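You operate a simulated robot arm through the tools that you are given. There is no shell and no other tool. Be economical: measure what you need, move in short steps, check, and stop when the job is done.

You are at the controls of a simulated two-armed robot. One attempt, no reset.

JOB
Take the green cleat out of the sole sample.
Fine: work on the green mat, hold the sole while the wrench turns, wrench back in its stand, cleat on the mat.

The check looks at the end state, three seconds after you hand in, the way a careful person would. Anything else that was tipped, shoved, dropped, spilled or broken makes it a failure.

ROBOT AND FRAMES
Two 7-joint arms with two-finger parallel grippers on one trunk, on a base that drives. Base frame: it is fixed to the floor where the robot stands at the start and does not move with it; the origin is under the middle of the robot, x ahead of it, y to its left, z up; the surface under the hand at the start is at about z = 0.86. Readings come in m, degrees, newtons and seconds.
The left shoulder is at the start at [0.036, 0.101, 1.186], the right one opposite. With the tool pointing down near the work surface each hand reaches from about 0.18 to 0.52 m from the robot's upright axis, wherever it stands, measured 20 degrees to its own side. Places, roughly: cleat wrench stand [0.6, -0.2, 0.9]; green work mat [0.3, -1.1, 0.9]; sole weight (2x2x2 cm) [0.3, 0, 0.9]. Payload 2.4 kg a hand.
The tool frame of a hand sits at the grasp point between the pads (the TCP): z along the fingers, y along the line on which they close. The tips reach 0.024 m beyond it. The gripper opens to 0.068 m. The fingers are 0.017 m wide and 0.01 m thick; the gripper's body (0.04 by 0.07 m) begins 0.041 m behind the TCP.
Orientation is told as [roll, pitch, yaw] about the base's x, y, z axes, in that order, counted from this pose: with the fingers straight down and closing along the base's y, the tool's x points along the base's -x, its y along +y and its z along -z.

CONTROLS
- The arms move only by the tool move_arm. It takes "left_commands", "right_commands" or both (then of equal length, played together; a hand with none holds still); each is a list of rows, each a list of 7 numbers: the opening in per cent of the stroke, from 0 (shut) to 100 (fully open), then the shift along the base's x, y, z in m, then the turn, a rotation vector about the base's x, y, z in degrees. In form: [[grip, x, y, z, rx, ry, rz], ...]. A call has 1 to 20 rows; each row is the pose to reach, as a shift and turn from the pose commanded when the call began. Rows are played at 5 a second. More than 0.05 m and 8.6 degrees between two rows, or a gripper value outside its range, and nothing of the call is played. Where a pose cannot be reached the arm comes as near as it can. A force on the tool above 90 N (or 10 N above the force at the start of the call, whichever is more), or a blocked arm, ends the call early, and 0.2 s more pass. Each finger travels about 0.072 m/s and halts on what it meets, pressing with about 27 N; the grip force reading is that of the motor and also rises with nothing between the fingers. The clock runs only during rows and for 0.2 s after the last one: add rows that repeat a pose to give the fingers time. The reply holds the time, the measured pose of the TCP, the force on the tool along the base axes, the opening and the grip force, in the units named above and with some noise, with the torque about the TCP (base axes, N m) and any sound that the robot's microphone picked up, and new pictures: "show" is both (left out), scene, wrist or none (wrist: the cameras of the hands that moved).
- Cameras (640 x 400 px; columns grow to the right, rows downward): "scene" is now at [0.1128, -0.0016, 1.3284]; the picture's right is [-0.02, -1.00, 0.00], its down [-0.72, 0.02, -0.69] and it looks along [0.69, -0.02, -0.73] (base axes); focal length 227 px, centre (320, 200). "left" rides on the left gripper at [0.084, -0.011, -0.075] in its tool frame; the picture's right is [0.13, 0.99, 0.00], its down [-0.60, 0.08, -0.79] and it looks along [-0.79, 0.10, 0.61] (tool axes); focal length 251 px, centre (320, 200). "right" rides on the right gripper at [0.084, 0.011, -0.075] in its tool frame; the picture's right is [-0.13, 0.99, 0.00], its down [-0.60, -0.08, -0.79] and it looks along [-0.79, -0.10, 0.61] (tool axes); focal length 251 px, centre (320, 200). There is no depth. A picture from a camera that has moved, and an enlarged one, comes with that camera's place and axes in the base frame and with its lens.
- move_column(by): slides the trunk up (or, below 0, down) by that many m; the arms and the scene camera ride with it, the base frame stays. It gives what a move gives, with no picture.
- steer(legs): drives the robot by 1 to 6 legs, each [ahead, left, turn to the left] in m, m and degrees, along the robot's own axes; the way and the turn of a leg run together, so that a leg with both is an arc; at most 1.5 m and 180 degrees a leg. The arms and the cameras ride along, it lands a little off, and it stops where it bumps. It gives what a move gives, and a new picture of the scene camera.
- pan_tilt(pan, tilt): turns the head with the scene camera to pan (to the left, within 86 degrees either way) and tilt (down, from -29 to 69), counted from straight ahead of the robot. It gives what a move gives, and a new picture of the scene camera.
- enlarge(camera, box): a new picture of the part [left, top, right, bottom] of that camera's present view, enlarged. The clock stands still meanwhile.
- job_done(): hands the job in; it is judged then, once.

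Work in short steps. Places have to be worked out from the pictures, the camera data and where the tool is seen: move nearer, look again, correct. Check each grasp and each placing, and mend what went wrong. You have 120 turns and 260 pictures in all, those below and enlarged ones among them. Open the grippers and draw the arms clear of the work before you hand the job in, unless the task says otherwise; then end with one line.

The tools are called after "Call:" as name(argument=value, ...) on one line, values as JSON. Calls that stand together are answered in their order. move_arm: Moves the arms, as the interface text tells. Its arguments: {"type":"object","properties":{"left_commands":{"type":"array","items":{"type":"array","items":{"type":"number"}}},"right_commands":{"type":"array","items":{"type":"array","items":{"type":"number"}}},"show":{"type":"string","enum":["both","scene","wrist","none"]}},"required":[]} The other tools are called the same way: move_column (by) slides the trunk up or down; steer (legs) drives the base; pan_tilt (pan, tilt) turns the head that bears the scene camera; enlarge (camera, box) takes an enlarged picture of a part of a camera's view; job_done () hands the job in.

At the start:

```text
time: 0.0
left_tool_pos: [0.3503, 0.1407, 1.1642]
left_tool_rot: [0.0, -0.2, 0.0]
left_ft_force: [0.1, 0.7, -0.6]
left_moment: [0.0, -0.03, 0.0]
left_opening: 0.0677
left_gripper_force: 0.1
right_tool_pos: [0.3573, -0.2165, 1.1505]
right_tool_rot: [0.0, 0.0, 0.0]
right_ft_force: [0.0, -0.2, 0.5]
right_moment: [-0.03, 0.01, 0.01]
right_opening: 0.068
right_gripper_force: 0.1
trunk travel left (down, up): [-0.4, 0.45]
robot x, y, heading: [-0.0004, 0.0013, -0.0]
head pan, tilt: [-1.3, 46.5]
```

scene: 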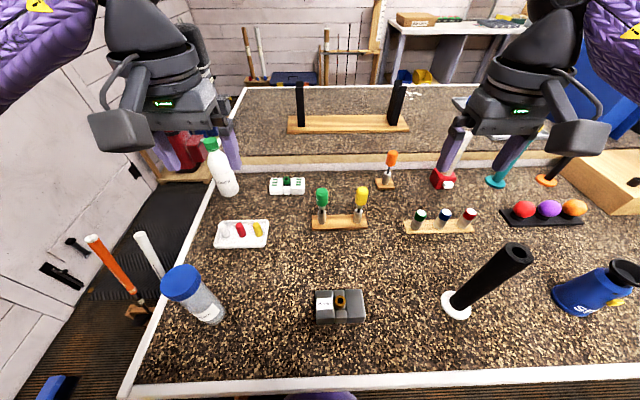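
right: 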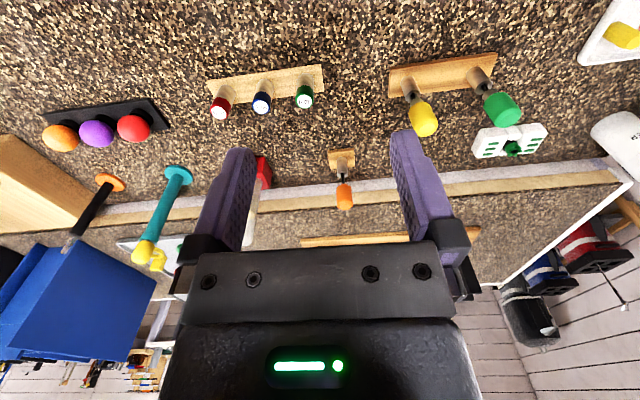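
left: 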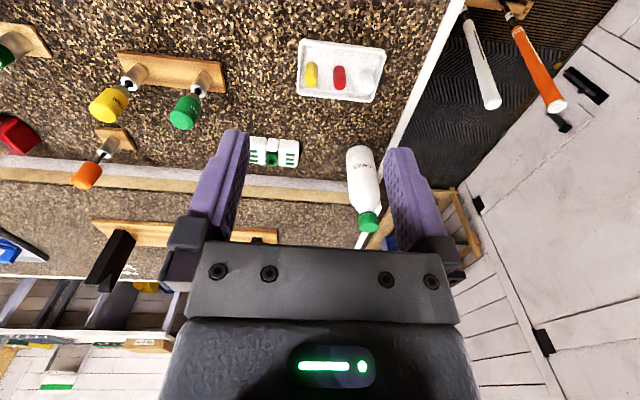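

I'll look closely at the likely wrench, sole sample and weight.

Call:
enlarge(camera="scene", box=[240, 140, 420, 250])

Call:
enlarge(camera="left", box=[210, 110, 330, 185])

Call:
enlarge(camera="right", box=[280, 110, 400, 230])

Call:
enlarge(camera="scene", box=[290, 270, 390, 340])

Call:
pan_tilt(pan=-70, tilt=35)

```text
3.56 times, centred on (330, 195) of scene
camera zoom: at [0.1128, -0.0016, 1.3284], right [-0.02, -1.0, 0.0], down [-0.72, 0.02, -0.69], along [0.69, -0.02, -0.73], focal length 808 px, centre (284, 218)
```

zoom: 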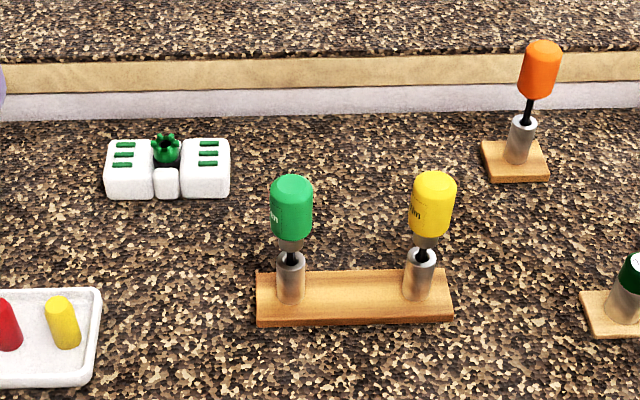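

```text
5.33 times, centred on (270, 148) of left
camera zoom: at [0.2652, 0.1294, 1.2398], right [-0.13, 0.99, 0.0], down [0.6, 0.08, 0.79], along [0.79, 0.1, -0.61], focal length 1341 px, centre (587, 480)
```

zoom: 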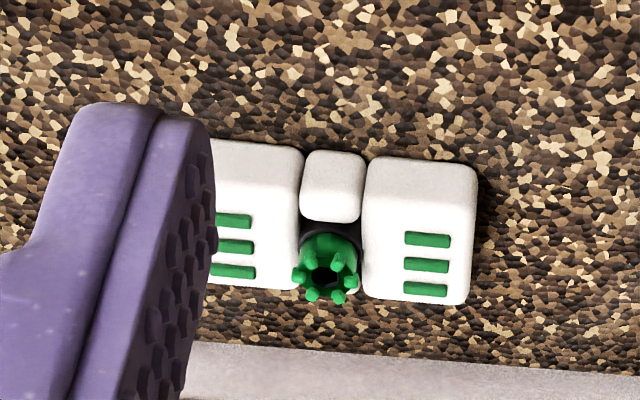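

```text
3.33 times, centred on (340, 170) of right
camera zoom: at [0.2734, -0.2045, 1.2252], right [0.13, 0.99, 0.0], down [0.6, -0.08, 0.79], along [0.79, -0.1, -0.61], focal length 838 px, centre (253, 300)
```

zoom: 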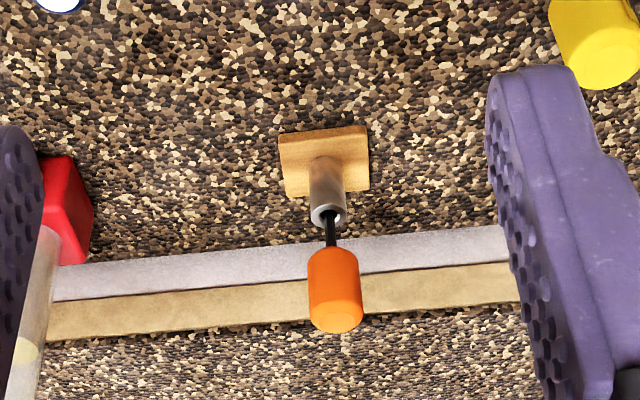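

```text
5.71 times, centred on (340, 305) of scene
camera zoom: at [0.1128, -0.0016, 1.3284], right [-0.02, -1.0, 0.0], down [-0.72, 0.02, -0.69], along [0.69, -0.02, -0.73], focal length 1299 px, centre (206, -400)
```

zoom: 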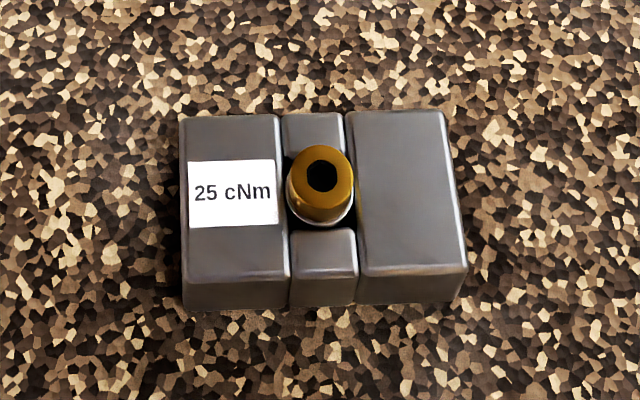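

```text
time: 1.4
left_tool_pos: [0.3489, 0.1397, 1.1655]
left_tool_rot: [0.0, 0.0, 0.0]
left_ft_force: [0.4, 0.0, -0.2]
left_moment: [-0.02, -0.01, 0.0]
left_opening: 0.0683
left_gripper_force: 0.0
right_tool_pos: [0.3578, -0.2168, 1.1512]
right_tool_rot: [0.0, 0.0, 0.0]
right_ft_force: [-0.3, 1.1, -0.8]
right_moment: [0.02, 0.02, 0.0]
right_opening: 0.0679
right_gripper_force: 0.0
trunk travel left (down, up): [-0.4, 0.45]
robot x, y, heading: [0.0038, 0.0, -0.2]
head pan, tilt: [-70.0, 35.0]
camera scene: at [0.0629, -0.0826, 1.3453], right [-0.94, -0.34, 0.0], down [-0.2, 0.54, -0.82], along [0.28, -0.77, -0.57], focal length 227 px, centre (320, 200)
```

scene: 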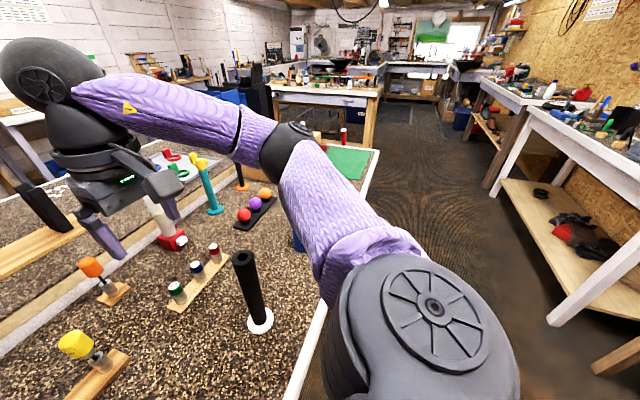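

The wrench is the orange-handled tool at about (0.63,-0.21) and the sole sample is the white block with the green cleat at about (0.57,0.08). Both are a little too far to reach, so I'll look back ahead and drive a short way forward.

Call:
pan_tilt(pan=0, tilt=60)

Call:
steer(legs=[[0.06, 0, 0]])

```text
time: 2.8
left_tool_pos: [0.3489, 0.1404, 1.1657]
left_tool_rot: [-0.1, -0.1, 0.0]
left_ft_force: [-0.4, -0.5, -0.8]
left_moment: [0.01, 0.04, 0.01]
left_opening: 0.0681
left_gripper_force: 0.0
right_tool_pos: [0.357, -0.2159, 1.1504]
right_tool_rot: [0.0, 0.0, 0.0]
right_ft_force: [-0.1, -0.3, 0.4]
right_moment: [0.02, -0.01, 0.0]
right_opening: 0.0683
right_gripper_force: 0.0
trunk travel left (down, up): [-0.4, 0.45]
robot x, y, heading: [-0.0004, -0.0011, -0.1]
head pan, tilt: [0.0, 60.0]
camera scene: at [0.0993, 0.0001, 1.311], right [0.0, -1.0, 0.0], down [-0.87, 0.0, -0.5], along [0.5, 0.0, -0.87], focal length 227 px, centre (320, 200)
```

scene: 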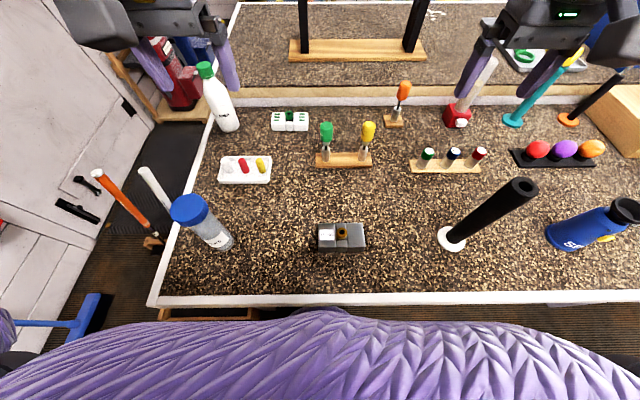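

```text
time: 3.8
left_tool_pos: [0.4099, 0.1402, 1.1651]
left_tool_rot: [0.0, 0.0, 0.0]
left_ft_force: [-0.8, 0.2, 0.3]
left_moment: [-0.03, 0.01, 0.0]
left_opening: 0.0681
left_gripper_force: 0.2
right_tool_pos: [0.4195, -0.2166, 1.15]
right_tool_rot: [0.0, 0.1, -0.1]
right_ft_force: [0.3, -0.4, 0.1]
right_moment: [0.0, 0.02, 0.0]
right_opening: 0.0679
right_gripper_force: 0.1
trunk travel left (down, up): [-0.4, 0.45]
robot x, y, heading: [0.0597, -0.0001, 0.2]
head pan, tilt: [0.0, 60.0]
camera scene: at [0.1615, 0.0001, 1.3109], right [0.0, -1.0, 0.0], down [-0.87, 0.0, -0.5], along [0.5, 0.0, -0.87], focal length 227 px, centre (320, 200)
```

scene: 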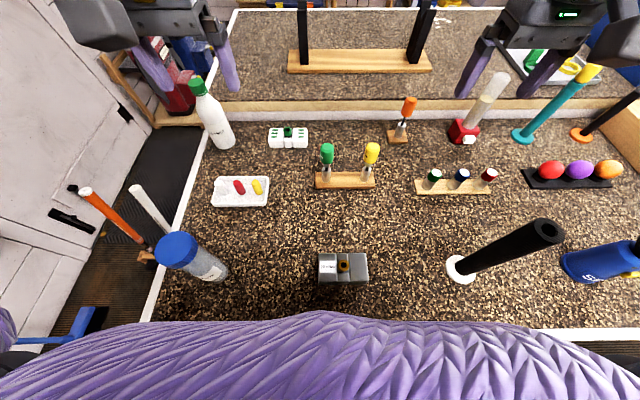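

The sole is at about (0.59,0.083) and the wrench at about (0.608,-0.204), with its handle at z≈0.96. I'll go a bit further forward, since both are near the edge of reach.

Call:
steer(legs=[[0.06, 0, 0]])

```text
time: 4.7
left_tool_pos: [0.442, 0.1405, 1.1657]
left_tool_rot: [-0.1, -0.3, 0.1]
left_ft_force: [0.2, 0.4, 0.0]
left_moment: [0.0, 0.03, -0.03]
left_opening: 0.0681
left_gripper_force: 0.0
right_tool_pos: [0.4511, -0.2148, 1.1519]
right_tool_rot: [0.1, -0.3, 0.1]
right_ft_force: [0.2, -0.1, 0.2]
right_moment: [0.03, -0.03, -0.01]
right_opening: 0.0682
right_gripper_force: 0.0
trunk travel left (down, up): [-0.4, 0.45]
robot x, y, heading: [0.0977, 0.0017, 0.2]
head pan, tilt: [0.0, 60.0]
stopped in leg 1: the robot was blocked; the commanded pose is now the measured one
camera scene: at [0.1914, 0.0003, 1.3115], right [0.0, -1.0, 0.0], down [-0.86, 0.0, -0.5], along [0.5, 0.0, -0.86], focal length 227 px, centre (320, 200)
```

scene: 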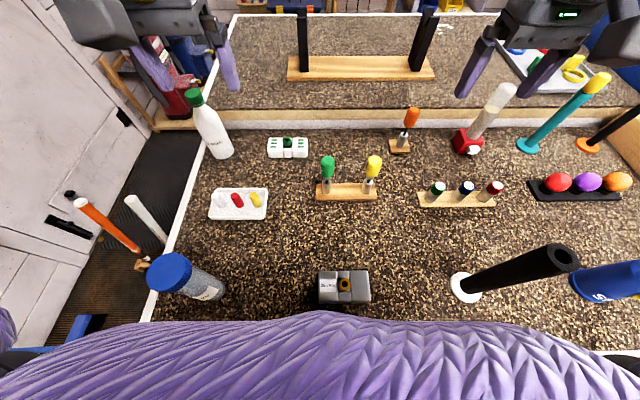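

Blocked at 0.098, so I'll back off slightly and then bring both hands over their objects, still high, to look.

Call:
steer(legs=[[-0.006, 0, 0]])

Call:
move_arm(left_commands=[[100, 0.02, -0.005, 0, 0, 0, 0], [100, 0.05, -0.02, -0.01, 0, 0, 0], [100, 0.08, -0.035, -0.03, 0, 0, 0], [100, 0.1, -0.045, -0.05, 0, 0, 0], [100, 0.1, -0.055, -0.07, 0, 0, 0], [100, 0.1, -0.055, -0.07, 0, 0, 0]], right_commands=[[100, 0.02, 0.0, 0, 0, 0, 0], [100, 0.05, 0.005, -0.01, 0, 0, 0], [100, 0.07, 0.01, -0.02, 0, 0, 0], [100, 0.09, 0.01, -0.03, 0, 0, 0], [100, 0.1, 0.01, -0.04, 0, 0, 0], [100, 0.1, 0.01, -0.04, 0, 0, 0]])

```text
time: 5.4
left_tool_pos: [0.4433, 0.1407, 1.167]
left_tool_rot: [-0.1, -0.2, 0.1]
left_ft_force: [0.9, 0.0, 0.9]
left_moment: [0.0, 0.02, 0.0]
left_opening: 0.068
left_gripper_force: 0.0
right_tool_pos: [0.4501, -0.2159, 1.1504]
right_tool_rot: [0.2, -0.1, 0.1]
right_ft_force: [-0.5, -0.8, 0.0]
right_moment: [-0.04, -0.02, -0.01]
right_opening: 0.0681
right_gripper_force: 0.1
trunk travel left (down, up): [-0.4, 0.45]
robot x, y, heading: [0.0963, -0.0005, 0.0]
head pan, tilt: [0.0, 60.0]
stopped in leg 1: the robot was blocked; the commanded pose is now the measured one
camera scene: at [0.1922, 0.0003, 1.3113], right [0.0, -1.0, 0.0], down [-0.86, 0.0, -0.5], along [0.5, 0.0, -0.86], focal length 227 px, centre (320, 200)
```

scene: 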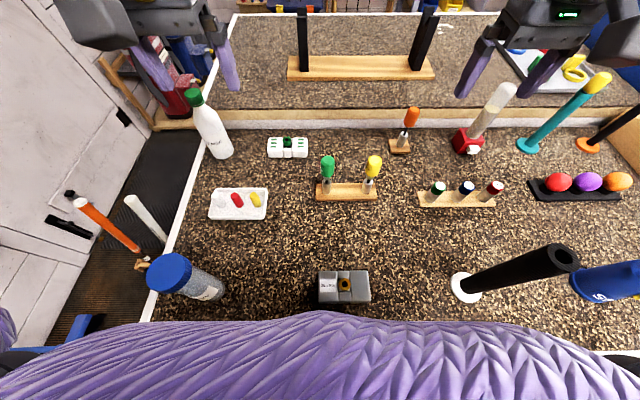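

```text
time: 6.8
left_tool_pos: [0.5429, 0.0875, 1.0962]
left_tool_rot: [-0.1, -0.3, 0.0]
left_ft_force: [0.3, -0.5, 0.2]
left_moment: [0.03, 0.01, 0.01]
left_opening: 0.0679
left_gripper_force: 0.0
right_tool_pos: [0.5512, -0.2057, 1.1118]
right_tool_rot: [0.0, -0.1, 0.1]
right_ft_force: [0.2, -0.5, 0.1]
right_moment: [0.01, 0.02, 0.0]
right_opening: 0.0678
right_gripper_force: 0.0
trunk travel left (down, up): [-0.4, 0.45]
robot x, y, heading: [0.0974, -0.0, 0.3]
head pan, tilt: [0.0, 60.0]
camera scene: at [0.192, 0.0007, 1.3113], right [0.0, -1.0, 0.0], down [-0.86, 0.0, -0.5], along [0.5, 0.0, -0.86], focal length 227 px, centre (320, 200)
camera right: at [0.4668, -0.1941, 1.186], right [0.13, 0.99, 0.0], down [0.6, -0.08, 0.79], along [0.79, -0.1, -0.61], focal length 251 px, centre (320, 200)
camera left: at [0.459, 0.0771, 1.1712], right [-0.13, 0.99, 0.0], down [0.6, 0.08, 0.8], along [0.79, 0.1, -0.61], focal length 251 px, centre (320, 200)
```

scene: 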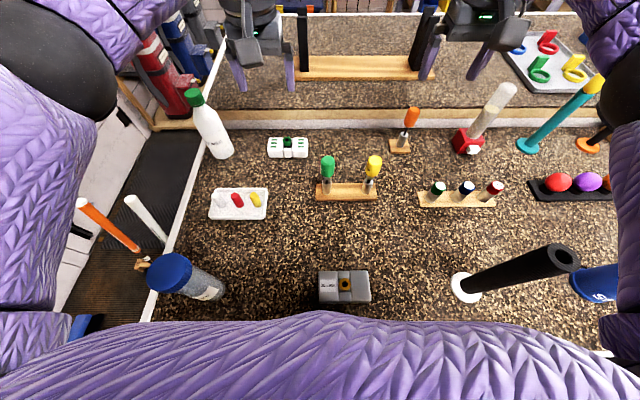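
right: 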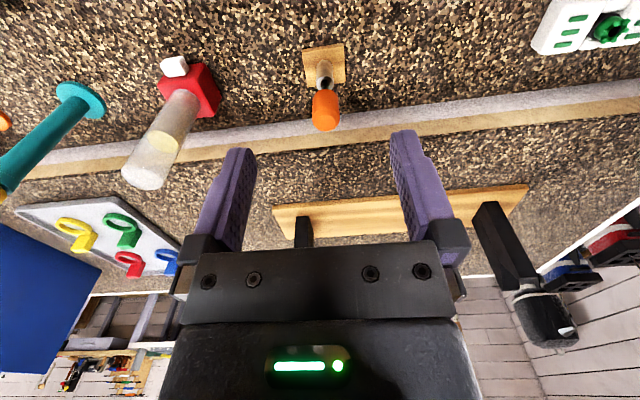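
left: 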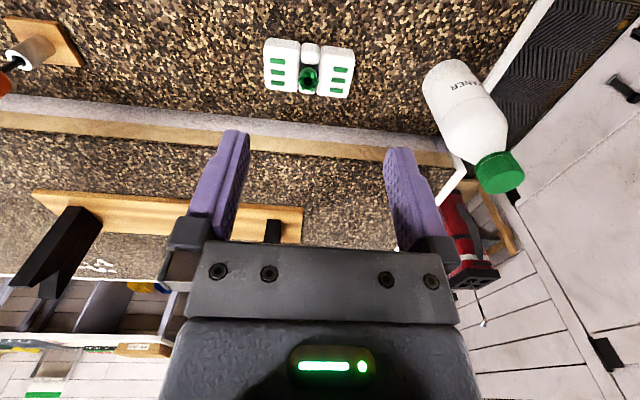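

Call:
enlarge(camera="left", box=[250, 25, 370, 105])

Call:
enlarge(camera="right", box=[280, 30, 370, 140])

```text
5.00 times, centred on (310, 65) of left
camera zoom: at [0.459, 0.0771, 1.1712], right [-0.13, 0.99, 0.0], down [0.6, 0.08, 0.8], along [0.79, 0.1, -0.61], focal length 1257 px, centre (370, 875)
```

zoom: 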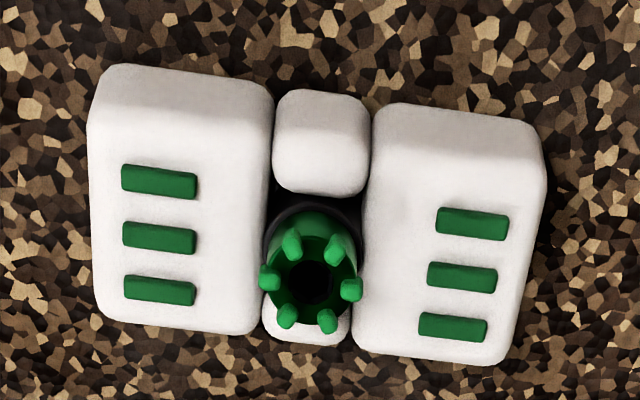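

```text
3.64 times, centred on (325, 85) of right
camera zoom: at [0.4668, -0.1941, 1.186], right [0.13, 0.99, 0.0], down [0.6, -0.08, 0.79], along [0.79, -0.1, -0.61], focal length 914 px, centre (302, 618)
```

zoom: 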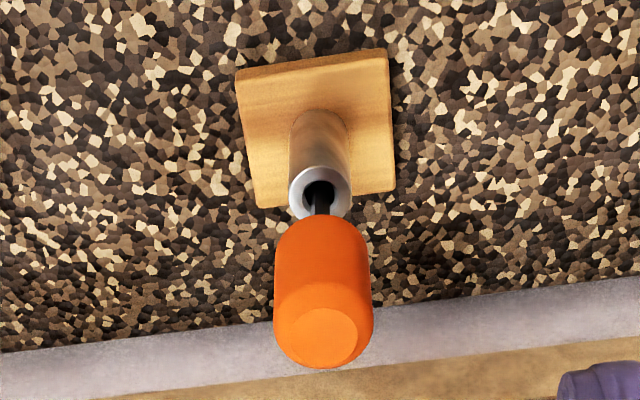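

The sole is about 10×5.5 cm, so I can hold it across x. The wrench handle spans z≈0.94–0.98 at (0.611,-0.206). I'll bring the right hand over it and descend partway.

Call:
move_arm(right_commands=[[100, 0.03, 0.0, 0, 0, 0, 0], [100, 0.06, 0.0, -0.03, 0, 0, 0], [100, 0.06, 0.0, -0.07, 0, 0, 0], [100, 0.06, 0.0, -0.09, 0, 0, 0], [100, 0.06, 0.0, -0.09, 0, 0, 0]])

```text
time: 8.0
left_tool_pos: [0.5424, 0.0874, 1.0978]
left_tool_rot: [-0.2, -0.3, 0.0]
left_ft_force: [0.3, 0.1, -0.6]
left_moment: [-0.01, -0.02, -0.01]
left_opening: 0.0682
left_gripper_force: 0.1
right_tool_pos: [0.5886, -0.2003, 1.0194]
right_tool_rot: [0.1, -0.3, 0.1]
right_ft_force: [0.1, -1.0, -0.1]
right_moment: [0.0, 0.0, -0.03]
right_opening: 0.0681
right_gripper_force: 0.0
right hand out of reach, approached as far as the arm can: row 2, 3, 4, 5
trunk travel left (down, up): [-0.4, 0.45]
robot x, y, heading: [0.0981, -0.0006, -0.0]
head pan, tilt: [0.0, 60.0]
camera scene: at [0.192, -0.0001, 1.3114], right [0.0, -1.0, 0.0], down [-0.86, 0.0, -0.5], along [0.5, 0.0, -0.86], focal length 227 px, centre (320, 200)
camera right: at [0.5049, -0.1895, 1.0942], right [0.13, 0.99, 0.0], down [0.6, -0.08, 0.8], along [0.79, -0.1, -0.61], focal length 251 px, centre (320, 200)
```

scene: 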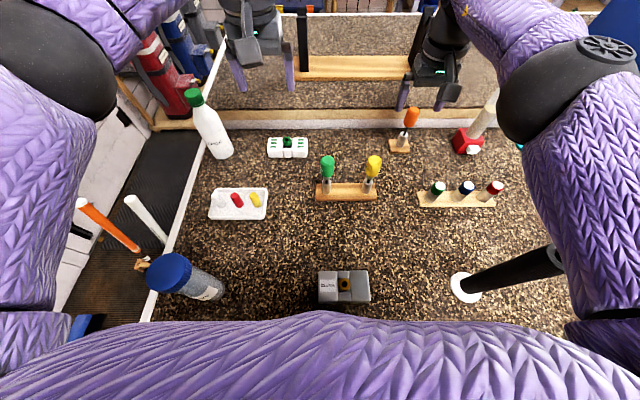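
right: 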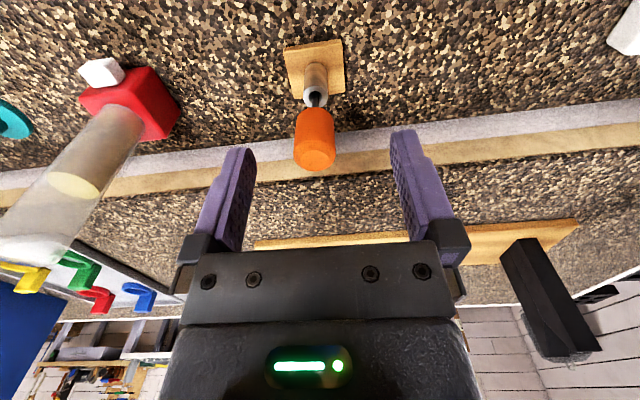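

The right arm is 2 cm short. I'll lift both hands and turn the base 20° left, which brings the right shoulder closer to the wrench.

Call:
move_arm(left_commands=[[100, 0, 0.0, 0.03, 0, 0, 0], [100, -0.04, 0.0, 0.06, 0, 0, 0], [100, -0.08, 0.0, 0.07, 0, 0, 0], [100, -0.1, 0.0, 0.07, 0, 0, 0]], right_commands=[[100, -0.01, 0.0, 0.03, 0, 0, 0], [100, -0.03, 0.0, 0.07, 0, 0, 0], [100, -0.06, 0.0, 0.1, 0, 0, 0], [100, -0.08, 0.0, 0.13, 0, 0, 0]], show="none")

Call:
steer(legs=[[0, 0, 20]])

```text
time: 9.0
left_tool_pos: [0.4428, 0.0848, 1.1675]
left_tool_rot: [0.0, -0.3, 0.1]
left_ft_force: [0.2, -0.1, 0.0]
left_moment: [0.0, 0.01, 0.01]
left_opening: 0.0679
left_gripper_force: 0.0
right_tool_pos: [0.5111, -0.2006, 1.1527]
right_tool_rot: [-0.1, -0.2, 0.2]
right_ft_force: [0.1, -0.6, 0.3]
right_moment: [-0.03, 0.01, 0.0]
right_opening: 0.068
right_gripper_force: 0.0
trunk travel left (down, up): [-0.4, 0.45]
robot x, y, heading: [0.096, 0.0025, -0.0]
head pan, tilt: [0.0, 60.0]
```

```text
time: 10.5
left_tool_pos: [0.3929, 0.2002, 1.1676]
left_tool_rot: [-0.1, -0.4, 20.4]
left_ft_force: [-0.6, -0.2, -0.7]
left_moment: [0.05, -0.01, -0.04]
left_opening: 0.0681
left_gripper_force: 0.1
right_tool_pos: [0.5541, -0.044, 1.1509]
right_tool_rot: [0.2, -0.2, 20.5]
right_ft_force: [0.5, 0.3, 0.7]
right_moment: [0.02, -0.01, -0.01]
right_opening: 0.0683
right_gripper_force: 0.0
trunk travel left (down, up): [-0.4, 0.45]
robot x, y, heading: [0.0946, 0.0027, 20.4]
head pan, tilt: [0.0, 60.0]
camera scene: at [0.1858, 0.0325, 1.3113], right [0.35, -0.94, 0.0], down [-0.81, -0.3, -0.5], along [0.47, 0.18, -0.86], focal length 227 px, centre (320, 200)
```

scene: 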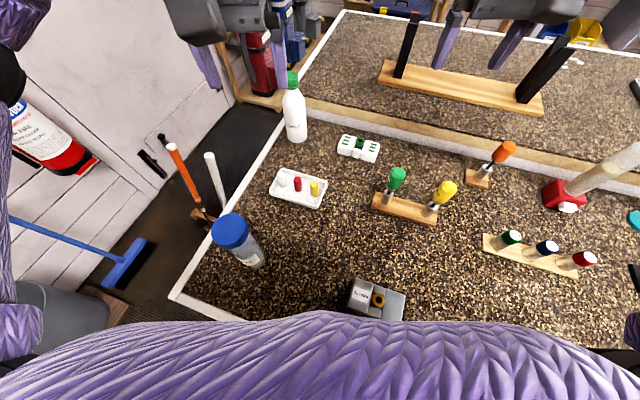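

Turned fine. Now I'll move the right hand over the wrench at (0.611,-0.206), staying high.

Call:
move_arm(right_commands=[[100, 0.015, -0.04, 0, 0, 0, 0], [100, 0.03, -0.08, 0, 0, 0, 0], [100, 0.045, -0.12, -0.02, 0, 0, 0], [100, 0.057, -0.161, -0.04, 0, 0, 0], [100, 0.057, -0.161, -0.08, 0, 0, 0], [100, 0.057, -0.161, -0.11, 0, 0, 0], [100, 0.057, -0.161, -0.11, 0, 0, 0]])

```text
time: 12.1
left_tool_pos: [0.3928, 0.1999, 1.1679]
left_tool_rot: [-0.1, -0.3, 20.5]
left_ft_force: [0.5, 1.4, -0.5]
left_moment: [-0.02, 0.0, -0.01]
left_opening: 0.0681
left_gripper_force: 0.0
right_tool_pos: [0.5755, -0.1994, 1.0702]
right_tool_rot: [0.1, -0.2, 20.6]
right_ft_force: [-0.3, 1.4, -0.5]
right_moment: [0.03, -0.04, -0.03]
right_opening: 0.068
right_gripper_force: 0.0
right hand out of reach, approached as far as the arm can: row 4, 5, 6, 7
trunk travel left (down, up): [-0.4, 0.45]
robot x, y, heading: [0.1002, 0.0014, 20.3]
head pan, tilt: [0.0, 60.0]
camera scene: at [0.1858, 0.0341, 1.3114], right [0.35, -0.94, 0.0], down [-0.81, -0.3, -0.5], along [0.47, 0.17, -0.86], focal length 227 px, centre (320, 200)
camera right: at [0.4932, -0.2184, 1.1439], right [-0.23, 0.97, 0.0], down [0.59, 0.14, 0.79], along [0.77, 0.18, -0.61], focal length 251 px, centre (320, 200)
```

scene: 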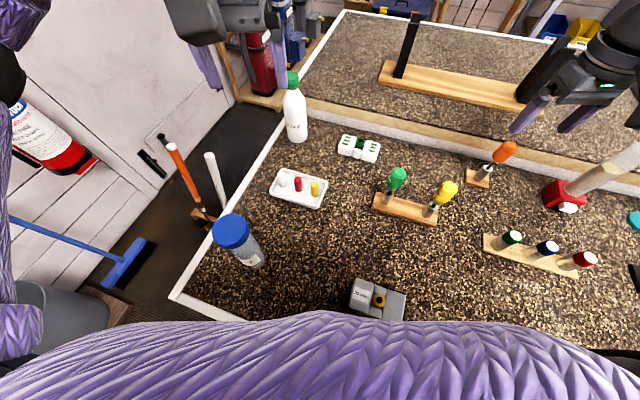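
right: 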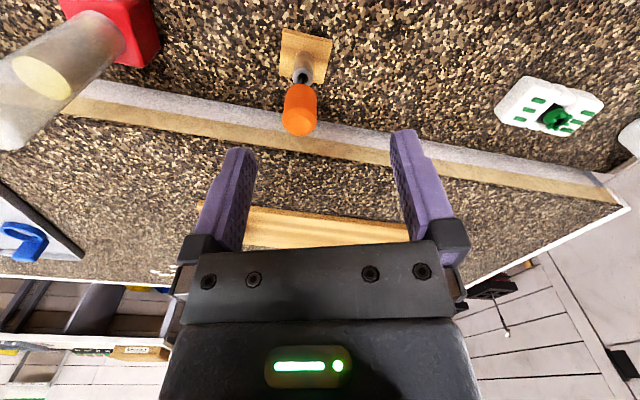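

Reach looks better lower down, since the wrist currently sits above the shoulder. I'll descend just behind the handle, with the fingers straddling it, and then move forward.

Call:
move_arm(right_commands=[[100, 0.0, -0.003, -0.04, 0, 0, 0], [100, 0.0, -0.005, -0.08, 0, 0, 0], [100, 0.0, -0.005, -0.105, 0, 0, 0], [100, 0.02, -0.006, -0.105, 0, 0, 0], [100, 0.036, -0.006, -0.105, 0, 0, 0], [100, 0.036, -0.006, -0.105, 0, 0, 0]])

```text
time: 13.5
left_tool_pos: [0.3937, 0.2002, 1.1688]
left_tool_rot: [-0.1, -0.3, 20.4]
left_ft_force: [0.1, -0.1, -0.2]
left_moment: [-0.01, -0.02, -0.04]
left_opening: 0.068
left_gripper_force: 0.1
right_tool_pos: [0.58, -0.1951, 0.9688]
right_tool_rot: [0.0, 0.0, 20.5]
right_ft_force: [0.2, 0.0, 0.0]
right_moment: [0.04, -0.02, 0.01]
right_opening: 0.068
right_gripper_force: 0.0
right hand out of reach, approached as far as the arm can: row 4, 5, 6
trunk travel left (down, up): [-0.4, 0.45]
robot x, y, heading: [0.0973, 0.0055, 20.4]
head pan, tilt: [0.0, 60.0]
camera scene: at [0.1859, 0.0342, 1.3114], right [0.35, -0.94, 0.0], down [-0.81, -0.3, -0.5], along [0.47, 0.17, -0.86], focal length 227 px, centre (320, 200)
camera right: at [0.4974, -0.214, 1.0437], right [-0.23, 0.97, 0.0], down [0.59, 0.14, 0.79], along [0.77, 0.18, -0.61], focal length 251 px, centre (320, 200)
```

scene: 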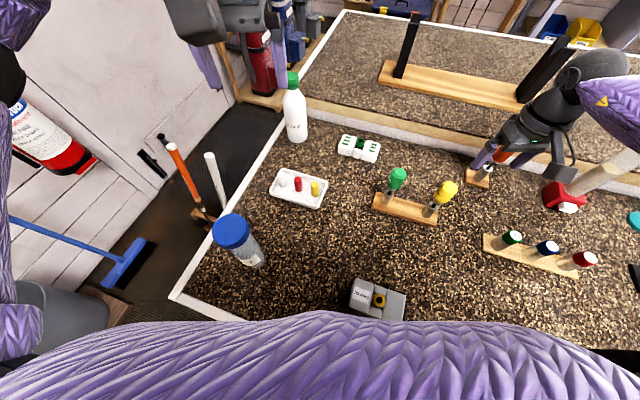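
right: 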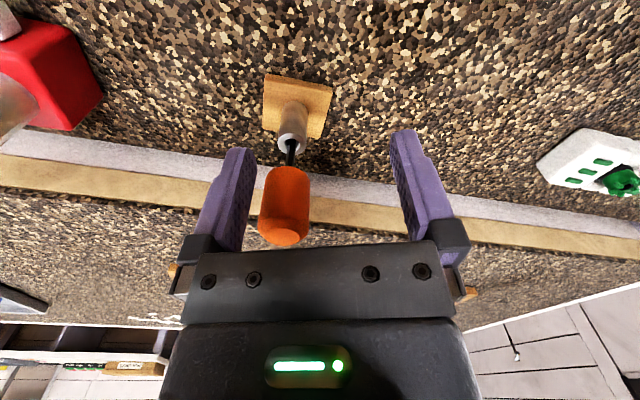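

I'm still 3 cm short, so I'll tilt the fingers forward 14° and advance. The closing direction stays horizontal.

Call:
move_arm(right_commands=[[100, 0.0, 0.0, 0, 2.4, -6.6, 0], [100, 0.01, 0.0, 0, 4.8, -13.2, 0], [100, 0.03, -0.008, -0.002, 4.8, -13.2, 0], [100, 0.03, -0.008, -0.004, 4.8, -13.2, 0], [100, 0.03, -0.008, -0.004, 4.8, -13.2, 0]])

```text
time: 14.7
left_tool_pos: [0.393, 0.2, 1.1675]
left_tool_rot: [-0.1, -0.3, 20.4]
left_ft_force: [0.7, -0.5, -0.6]
left_moment: [-0.01, 0.01, 0.04]
left_opening: 0.068
left_gripper_force: 0.1
right_tool_pos: [0.6088, -0.2011, 0.9652]
right_tool_rot: [0.0, -14.2, 20.5]
right_ft_force: [-0.4, -0.8, -0.4]
right_moment: [-0.01, -0.01, -0.06]
right_opening: 0.0682
right_gripper_force: 0.0
trunk travel left (down, up): [-0.4, 0.45]
robot x, y, heading: [0.0984, -0.0038, 20.3]
head pan, tilt: [0.0, 60.0]
camera scene: at [0.1859, 0.0341, 1.3112], right [0.35, -0.94, 0.0], down [-0.81, -0.3, -0.5], along [0.47, 0.17, -0.86], focal length 227 px, centre (320, 200)
camera right: at [0.5125, -0.2249, 1.017], right [-0.23, 0.97, 0.03], down [0.39, 0.06, 0.92], along [0.89, 0.22, -0.4], focal length 251 px, centre (320, 200)
```

scene: 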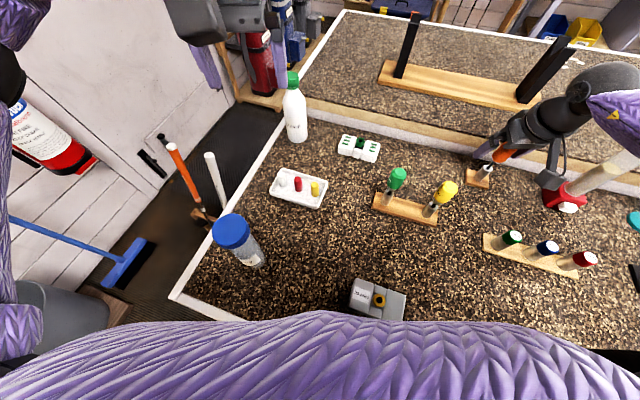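
right: 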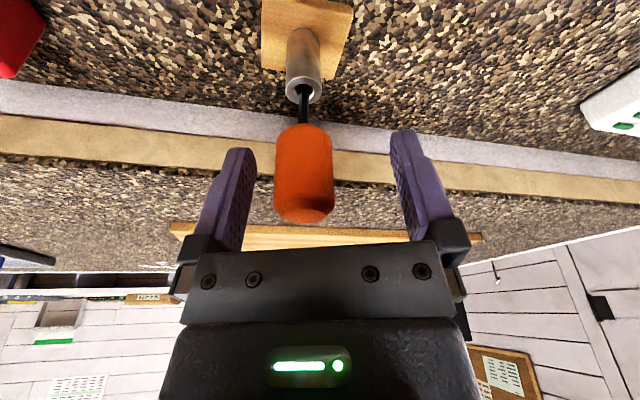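

The handle sits between the fingers about 7 mm off centre. I'll centre the hand and close.

Call:
move_arm(right_commands=[[100, 0.006, -0.006, -0.002, 0, 0, 0], [100, 0.006, -0.006, -0.002, 0, 0, 0], [50, 0.006, -0.006, -0.002, 0, 0, 0], [20, 0.006, -0.006, -0.002, 0, 0, 0], [0, 0.006, -0.006, -0.002, 0, 0, 0], [0, 0.006, -0.006, -0.002, 0, 0, 0], [0, 0.006, -0.006, -0.002, 0, 0, 0]])

```text
time: 16.3
left_tool_pos: [0.3934, 0.1998, 1.1677]
left_tool_rot: [-0.1, -0.3, 20.4]
left_ft_force: [0.6, 0.6, -0.1]
left_moment: [0.01, 0.01, 0.02]
left_opening: 0.0681
left_gripper_force: 0.3
right_tool_pos: [0.6107, -0.2022, 0.9653]
right_tool_rot: [-0.2, -14.3, 20.4]
right_ft_force: [10.5, -16.3, -0.7]
right_moment: [-0.96, -0.58, -0.05]
right_opening: 0.0277
right_gripper_force: 26.7
right hand out of reach, approached as far as the arm can: row 1, 2, 3, 4, 5, 6, 7
trunk travel left (down, up): [-0.4, 0.45]
robot x, y, heading: [0.0949, 0.0013, 20.5]
head pan, tilt: [0.0, 60.0]
camera scene: at [0.1859, 0.0341, 1.3112], right [0.35, -0.94, 0.0], down [-0.81, -0.3, -0.5], along [0.47, 0.17, -0.86], focal length 227 px, centre (320, 200)
camera right: at [0.5124, -0.226, 1.0172], right [-0.23, 0.97, 0.03], down [0.39, 0.07, 0.92], along [0.89, 0.22, -0.4], focal length 251 px, centre (320, 200)
```

scene: 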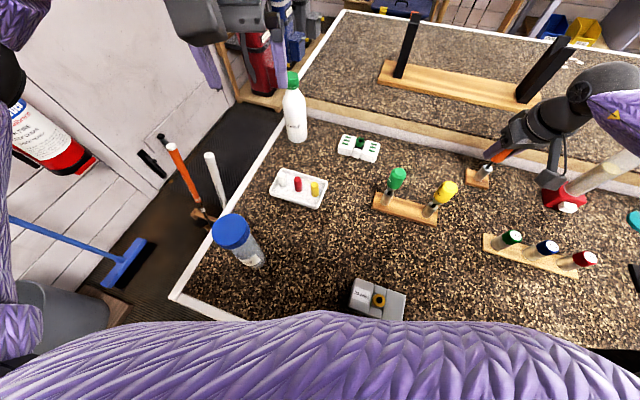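
right: 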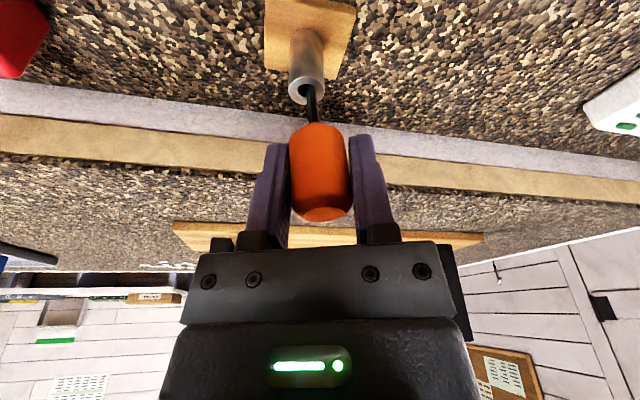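

It's gripped, but with about 19 N of side load because the hand couldn't reach the centring shift. I'll reopen, tilt a little more to gain reach, and centre again.

Call:
move_arm(right_commands=[[30, 0, 0, 0, 0, 0, 0], [60, 0, 0, 0, 0, 0, 0], [100, 0, 0, 0, 0, 0, 0], [100, 0, 0, 0, 0, 0, 0], [100, 0, 0, 0, 2.4, -6.6, 0], [100, 0.003, -0.006, -0.001, 2.4, -6.6, 0], [100, 0.003, -0.006, -0.001, 2.4, -6.6, 0]])

```text
time: 17.9
left_tool_pos: [0.3929, 0.2, 1.1674]
left_tool_rot: [0.0, -0.3, 20.5]
left_ft_force: [0.1, 0.7, 0.7]
left_moment: [-0.01, 0.0, 0.02]
left_opening: 0.0679
left_gripper_force: 0.0
right_tool_pos: [0.6118, -0.2078, 0.9648]
right_tool_rot: [-0.2, -21.3, 20.4]
right_ft_force: [0.3, 0.0, 0.2]
right_moment: [-0.01, 0.0, 0.02]
right_opening: 0.0677
right_gripper_force: 0.0
trunk travel left (down, up): [-0.4, 0.45]
robot x, y, heading: [0.0941, 0.0013, 20.3]
head pan, tilt: [0.0, 60.0]
camera scene: at [0.1859, 0.0341, 1.3113], right [0.35, -0.94, 0.0], down [-0.81, -0.3, -0.5], along [0.47, 0.17, -0.86], focal length 227 px, centre (320, 200)
camera right: at [0.5099, -0.2338, 1.0039], right [-0.23, 0.97, 0.04], down [0.29, 0.03, 0.96], along [0.93, 0.24, -0.28], focal length 251 px, centre (320, 200)
```

scene: 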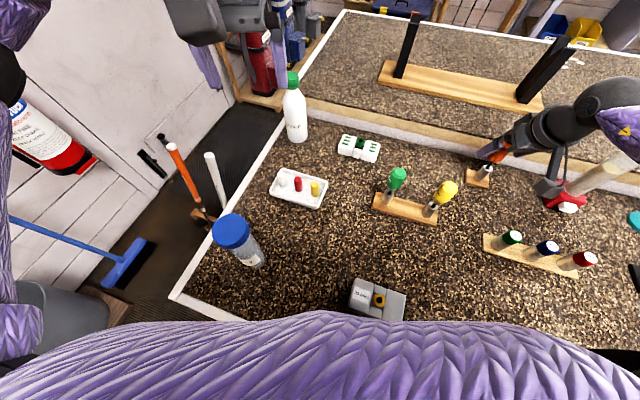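
right: 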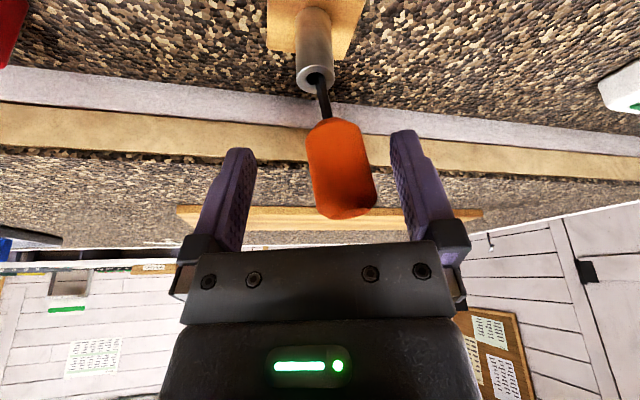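

The loose wrench now leans in its stand, and the hand is centred on its upright position. Closing flat fingers should straighten it.

Call:
move_arm(right_commands=[[80, 0, 0, 0, 0, 0, 0], [60, 0, 0, 0, 0, 0, 0], [40, 0, 0, 0, 0, 0, 0], [20, 0, 0, 0, 0, 0, 0], [0, 0, 0, 0, 0, 0, 0], [0, 0, 0, 0, 0, 0, 0]])

```text
time: 19.3
left_tool_pos: [0.3939, 0.2003, 1.1681]
left_tool_rot: [-0.1, -0.3, 20.4]
left_ft_force: [-0.6, -0.5, 0.5]
left_moment: [0.0, 0.01, 0.0]
left_opening: 0.068
left_gripper_force: 0.0
right_tool_pos: [0.6122, -0.2071, 0.9635]
right_tool_rot: [-0.2, -21.1, 20.5]
right_ft_force: [0.4, -0.2, 0.1]
right_moment: [-0.05, -0.06, -0.01]
right_opening: 0.0261
right_gripper_force: 27.4
trunk travel left (down, up): [-0.4, 0.45]
robot x, y, heading: [0.0939, 0.0001, 20.6]
head pan, tilt: [0.0, 60.0]
camera scene: at [0.1859, 0.0341, 1.3113], right [0.35, -0.94, 0.0], down [-0.81, -0.3, -0.5], along [0.47, 0.17, -0.86], focal length 227 px, centre (320, 200)
camera right: at [0.51, -0.2338, 1.0039], right [-0.23, 0.97, 0.04], down [0.29, 0.03, 0.96], along [0.93, 0.24, -0.28], focal length 251 px, centre (320, 200)
```

scene: 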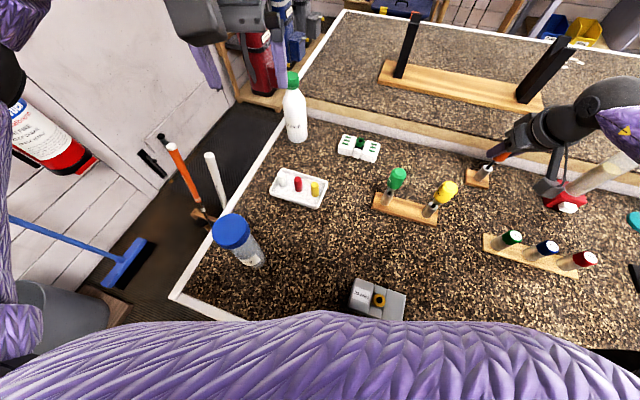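
right: 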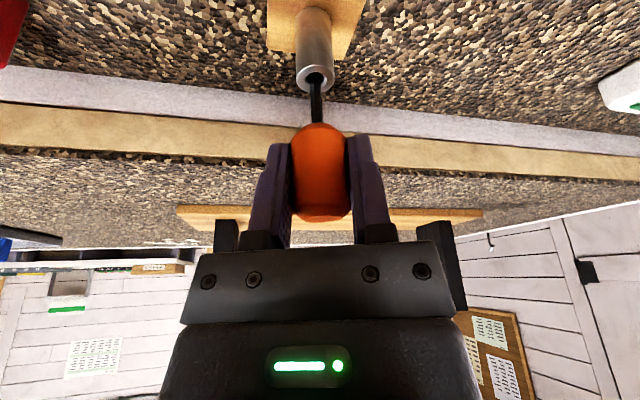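

Gripped upright with no side load. I'll lift it straight out using the trunk.

Call:
move_column(by=0.1)

Call:
enlarge(camera="right", box=[180, 0, 460, 230])

Call:
enlarge(camera="scene", box=[400, 60, 640, 260])

```text
time: 20.8
left_tool_pos: [0.3998, 0.2027, 1.1692]
left_tool_rot: [-0.2, 1.5, 20.5]
left_ft_force: [0.0, -0.2, 0.9]
left_moment: [0.04, 0.01, -0.01]
left_opening: 0.0678
left_gripper_force: 0.0
right_tool_pos: [0.6137, -0.2067, 0.964]
right_tool_rot: [-0.2, -19.5, 20.6]
right_ft_force: [0.6, 0.4, -1.2]
right_moment: [0.0, -0.08, -0.01]
right_opening: 0.0261
right_gripper_force: 27.0
trunk travel left (down, up): [-0.415, 0.434]
robot x, y, heading: [0.0943, 0.0015, 20.8]
head pan, tilt: [0.0, 60.0]
stopped: the arm was blocked; the commanded pose is now the measured one
```

```text
1.74 times, centred on (320, 115) of right
camera zoom: at [0.5116, -0.232, 1.0073], right [-0.23, 0.97, 0.04], down [0.31, 0.04, 0.95], along [0.92, 0.23, -0.31], focal length 437 px, centre (320, 348)
```

zoom: 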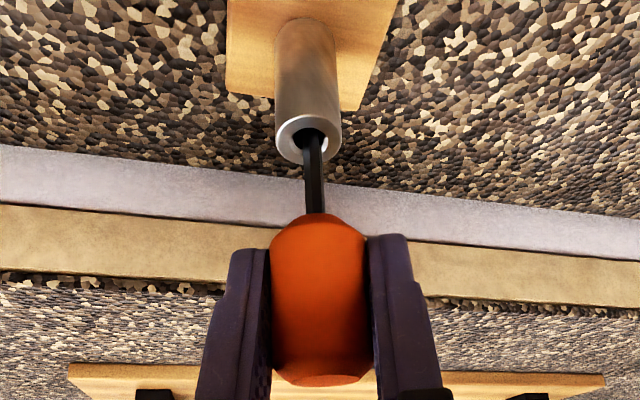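

```text
2.00 times, centred on (520, 160) of scene
camera zoom: at [0.1853, 0.0337, 1.3237], right [0.35, -0.94, 0.0], down [-0.81, -0.3, -0.5], along [0.47, 0.17, -0.87], focal length 455 px, centre (-80, 280)
```

zoom: 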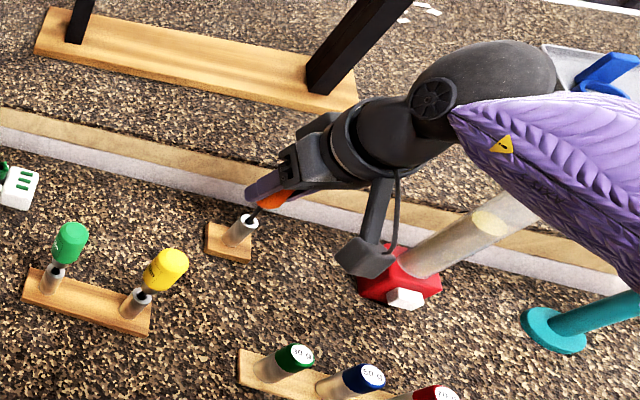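

Only 1.5 cm of column travel happened and the robot pitched slightly, so the trunk seems to be caught, perhaps on the table edge. I'll undo that and lift with the arm instead.

Call:
move_column(by=-0.015)

Call:
move_arm(right_commands=[[0, 0, 0, 0.01, 0, 0, 0], [0, 0, 0, 0.02, 0, 0, 0], [0, 0, 0, 0.035, 0, 0, 0], [0, 0, 0, 0.05, 0, 0, 0], [0, 0, 0, 0.05, 0, 0, 0]])

```text
time: 21.5
left_tool_pos: [0.3998, 0.2035, 1.1599]
left_tool_rot: [-0.2, 1.3, 20.3]
left_ft_force: [0.1, -1.1, 0.1]
left_moment: [0.0, -0.01, -0.01]
left_opening: 0.0683
left_gripper_force: 0.1
right_tool_pos: [0.6138, -0.2055, 0.9584]
right_tool_rot: [-0.2, -20.3, 20.5]
right_ft_force: [4.7, -1.9, 46.9]
right_moment: [-0.27, -0.31, -0.01]
right_opening: 0.0253
right_gripper_force: 27.0
trunk travel left (down, up): [-0.4, 0.449]
robot x, y, heading: [0.0988, 0.0031, 20.4]
head pan, tilt: [0.0, 60.0]
```

```text
time: 22.7
left_tool_pos: [0.3982, 0.2033, 1.158]
left_tool_rot: [-0.2, 1.4, 20.3]
left_ft_force: [0.3, -1.3, -0.1]
left_moment: [0.0, 0.03, 0.01]
left_opening: 0.068
left_gripper_force: 0.1
right_tool_pos: [0.612, -0.2065, 1.0013]
right_tool_rot: [-0.1, -19.6, 20.5]
right_ft_force: [0.5, 0.4, -0.5]
right_moment: [0.01, 0.01, -0.04]
right_opening: 0.0257
right_gripper_force: 27.1
trunk travel left (down, up): [-0.4, 0.449]
robot x, y, heading: [0.0929, -0.001, 20.5]
head pan, tilt: [0.0, 60.0]
camera scene: at [0.1864, 0.0352, 1.3111], right [0.35, -0.94, 0.0], down [-0.81, -0.3, -0.5], along [0.47, 0.17, -0.87], focal length 227 px, centre (320, 200)
camera right: at [0.5107, -0.2316, 1.0444], right [-0.23, 0.97, 0.04], down [0.31, 0.04, 0.95], along [0.92, 0.23, -0.31], focal length 251 px, centre (320, 200)
```

scene: 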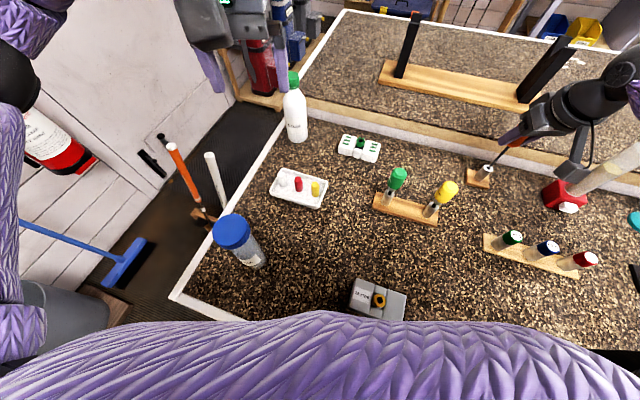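
right: 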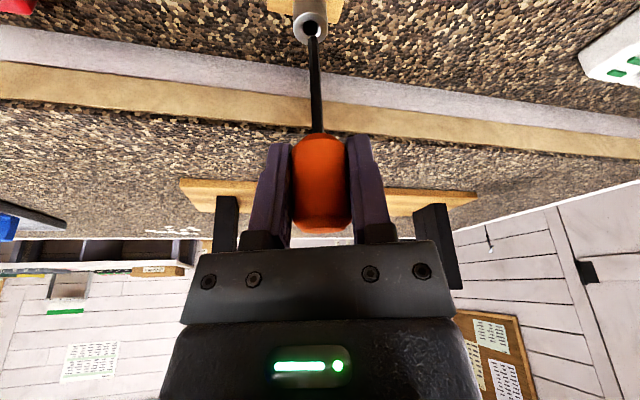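

It's coming out freely, with no residual force. I'll keep lifting.

Call:
move_arm(right_commands=[[0, 0, 0, 0.02, 0, 0, 0], [0, 0, 0, 0.04, 0, 0, 0], [0, 0, 0, 0.06, 0, 0, 0], [0, 0, 0, 0.08, 0, 0, 0], [0, 0, 0, 0.08, 0, 0, 0]], show="both")

```text
time: 23.9
left_tool_pos: [0.3992, 0.2035, 1.158]
left_tool_rot: [-0.1, 1.4, 20.5]
left_ft_force: [0.5, 0.2, -0.5]
left_moment: [-0.01, 0.01, 0.01]
left_opening: 0.068
left_gripper_force: 0.1
right_tool_pos: [0.6138, -0.2048, 1.0826]
right_tool_rot: [-0.2, -19.6, 20.4]
right_ft_force: [0.4, -1.1, 0.1]
right_moment: [-0.01, 0.01, -0.01]
right_opening: 0.0258
right_gripper_force: 27.1
trunk travel left (down, up): [-0.4, 0.449]
robot x, y, heading: [0.0955, 0.0006, 20.3]
head pan, tilt: [0.0, 60.0]
camera scene: at [0.1863, 0.0351, 1.3113], right [0.35, -0.94, 0.0], down [-0.81, -0.3, -0.5], along [0.47, 0.17, -0.87], focal length 227 px, centre (320, 200)
camera right: at [0.5126, -0.2307, 1.1255], right [-0.23, 0.97, 0.04], down [0.31, 0.04, 0.95], along [0.92, 0.23, -0.31], focal length 251 px, centre (320, 200)
```

scene: 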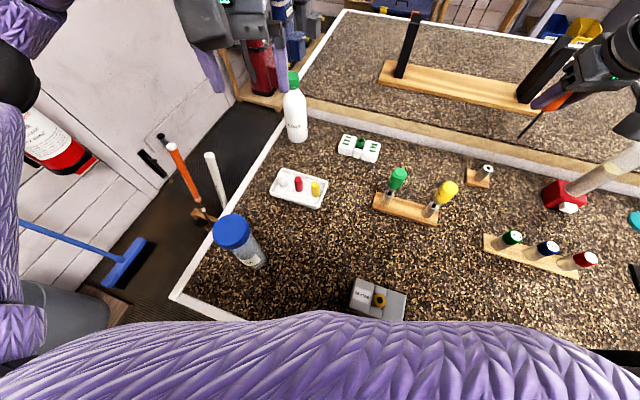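
right: 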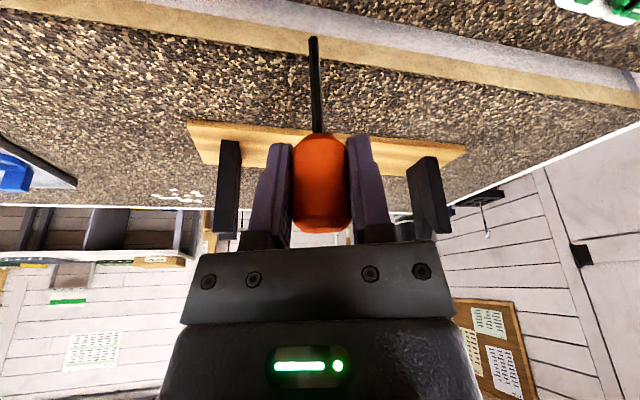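

The wrench is out; its tip is about 8.5 cm below the TCP. I'll lift it high, pull both hands in, and turn back to heading 0.

Call:
move_arm(right_commands=[[0, -0.02, 0, 0.03, 0, 0, 0], [0, -0.05, 0, 0.06, 0, 0, 0], [0, -0.08, 0, 0.08, 0, 0, 0], [0, -0.1, 0, 0.09, 0, 0, 0], [0, -0.1, 0, 0.09, 0, 0, 0]], show="none")

Call:
steer(legs=[[0, 0, -20]])

```text
time: 25.1
left_tool_pos: [0.3981, 0.2034, 1.1577]
left_tool_rot: [-0.1, 1.4, 20.5]
left_ft_force: [0.2, 0.5, 0.3]
left_moment: [-0.03, 0.01, -0.02]
left_opening: 0.0679
left_gripper_force: 0.0
right_tool_pos: [0.5136, -0.2028, 1.1718]
right_tool_rot: [-0.3, -19.5, 20.5]
right_ft_force: [0.4, 0.7, -1.1]
right_moment: [-0.02, -0.02, 0.0]
right_opening: 0.0257
right_gripper_force: 27.2
trunk travel left (down, up): [-0.4, 0.449]
robot x, y, heading: [0.0958, 0.0038, 20.5]
head pan, tilt: [0.0, 60.0]
```

```text
time: 26.5
left_tool_pos: [0.4518, 0.0879, 1.1576]
left_tool_rot: [0.0, 1.4, 0.6]
left_ft_force: [-0.4, -0.7, 0.7]
left_moment: [-0.01, 0.03, 0.0]
left_opening: 0.0681
left_gripper_force: 0.2
right_tool_pos: [0.419, -0.3338, 1.172]
right_tool_rot: [-0.2, -19.7, 0.6]
right_ft_force: [0.3, 0.3, -0.1]
right_moment: [-0.02, -0.02, 0.02]
right_opening: 0.0259
right_gripper_force: 27.0
trunk travel left (down, up): [-0.4, 0.449]
robot x, y, heading: [0.0947, -0.0005, 0.7]
head pan, tilt: [0.0, 60.0]
camera scene: at [0.1925, 0.0018, 1.3114], right [0.01, -1.0, 0.0], down [-0.87, -0.01, -0.5], along [0.5, 0.0, -0.87], focal length 227 px, centre (320, 200)
```

scene: 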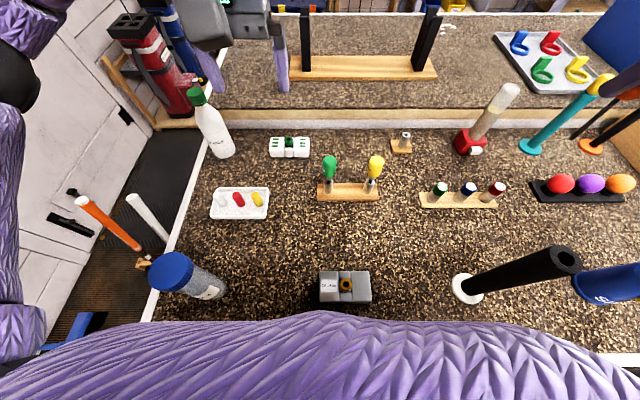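

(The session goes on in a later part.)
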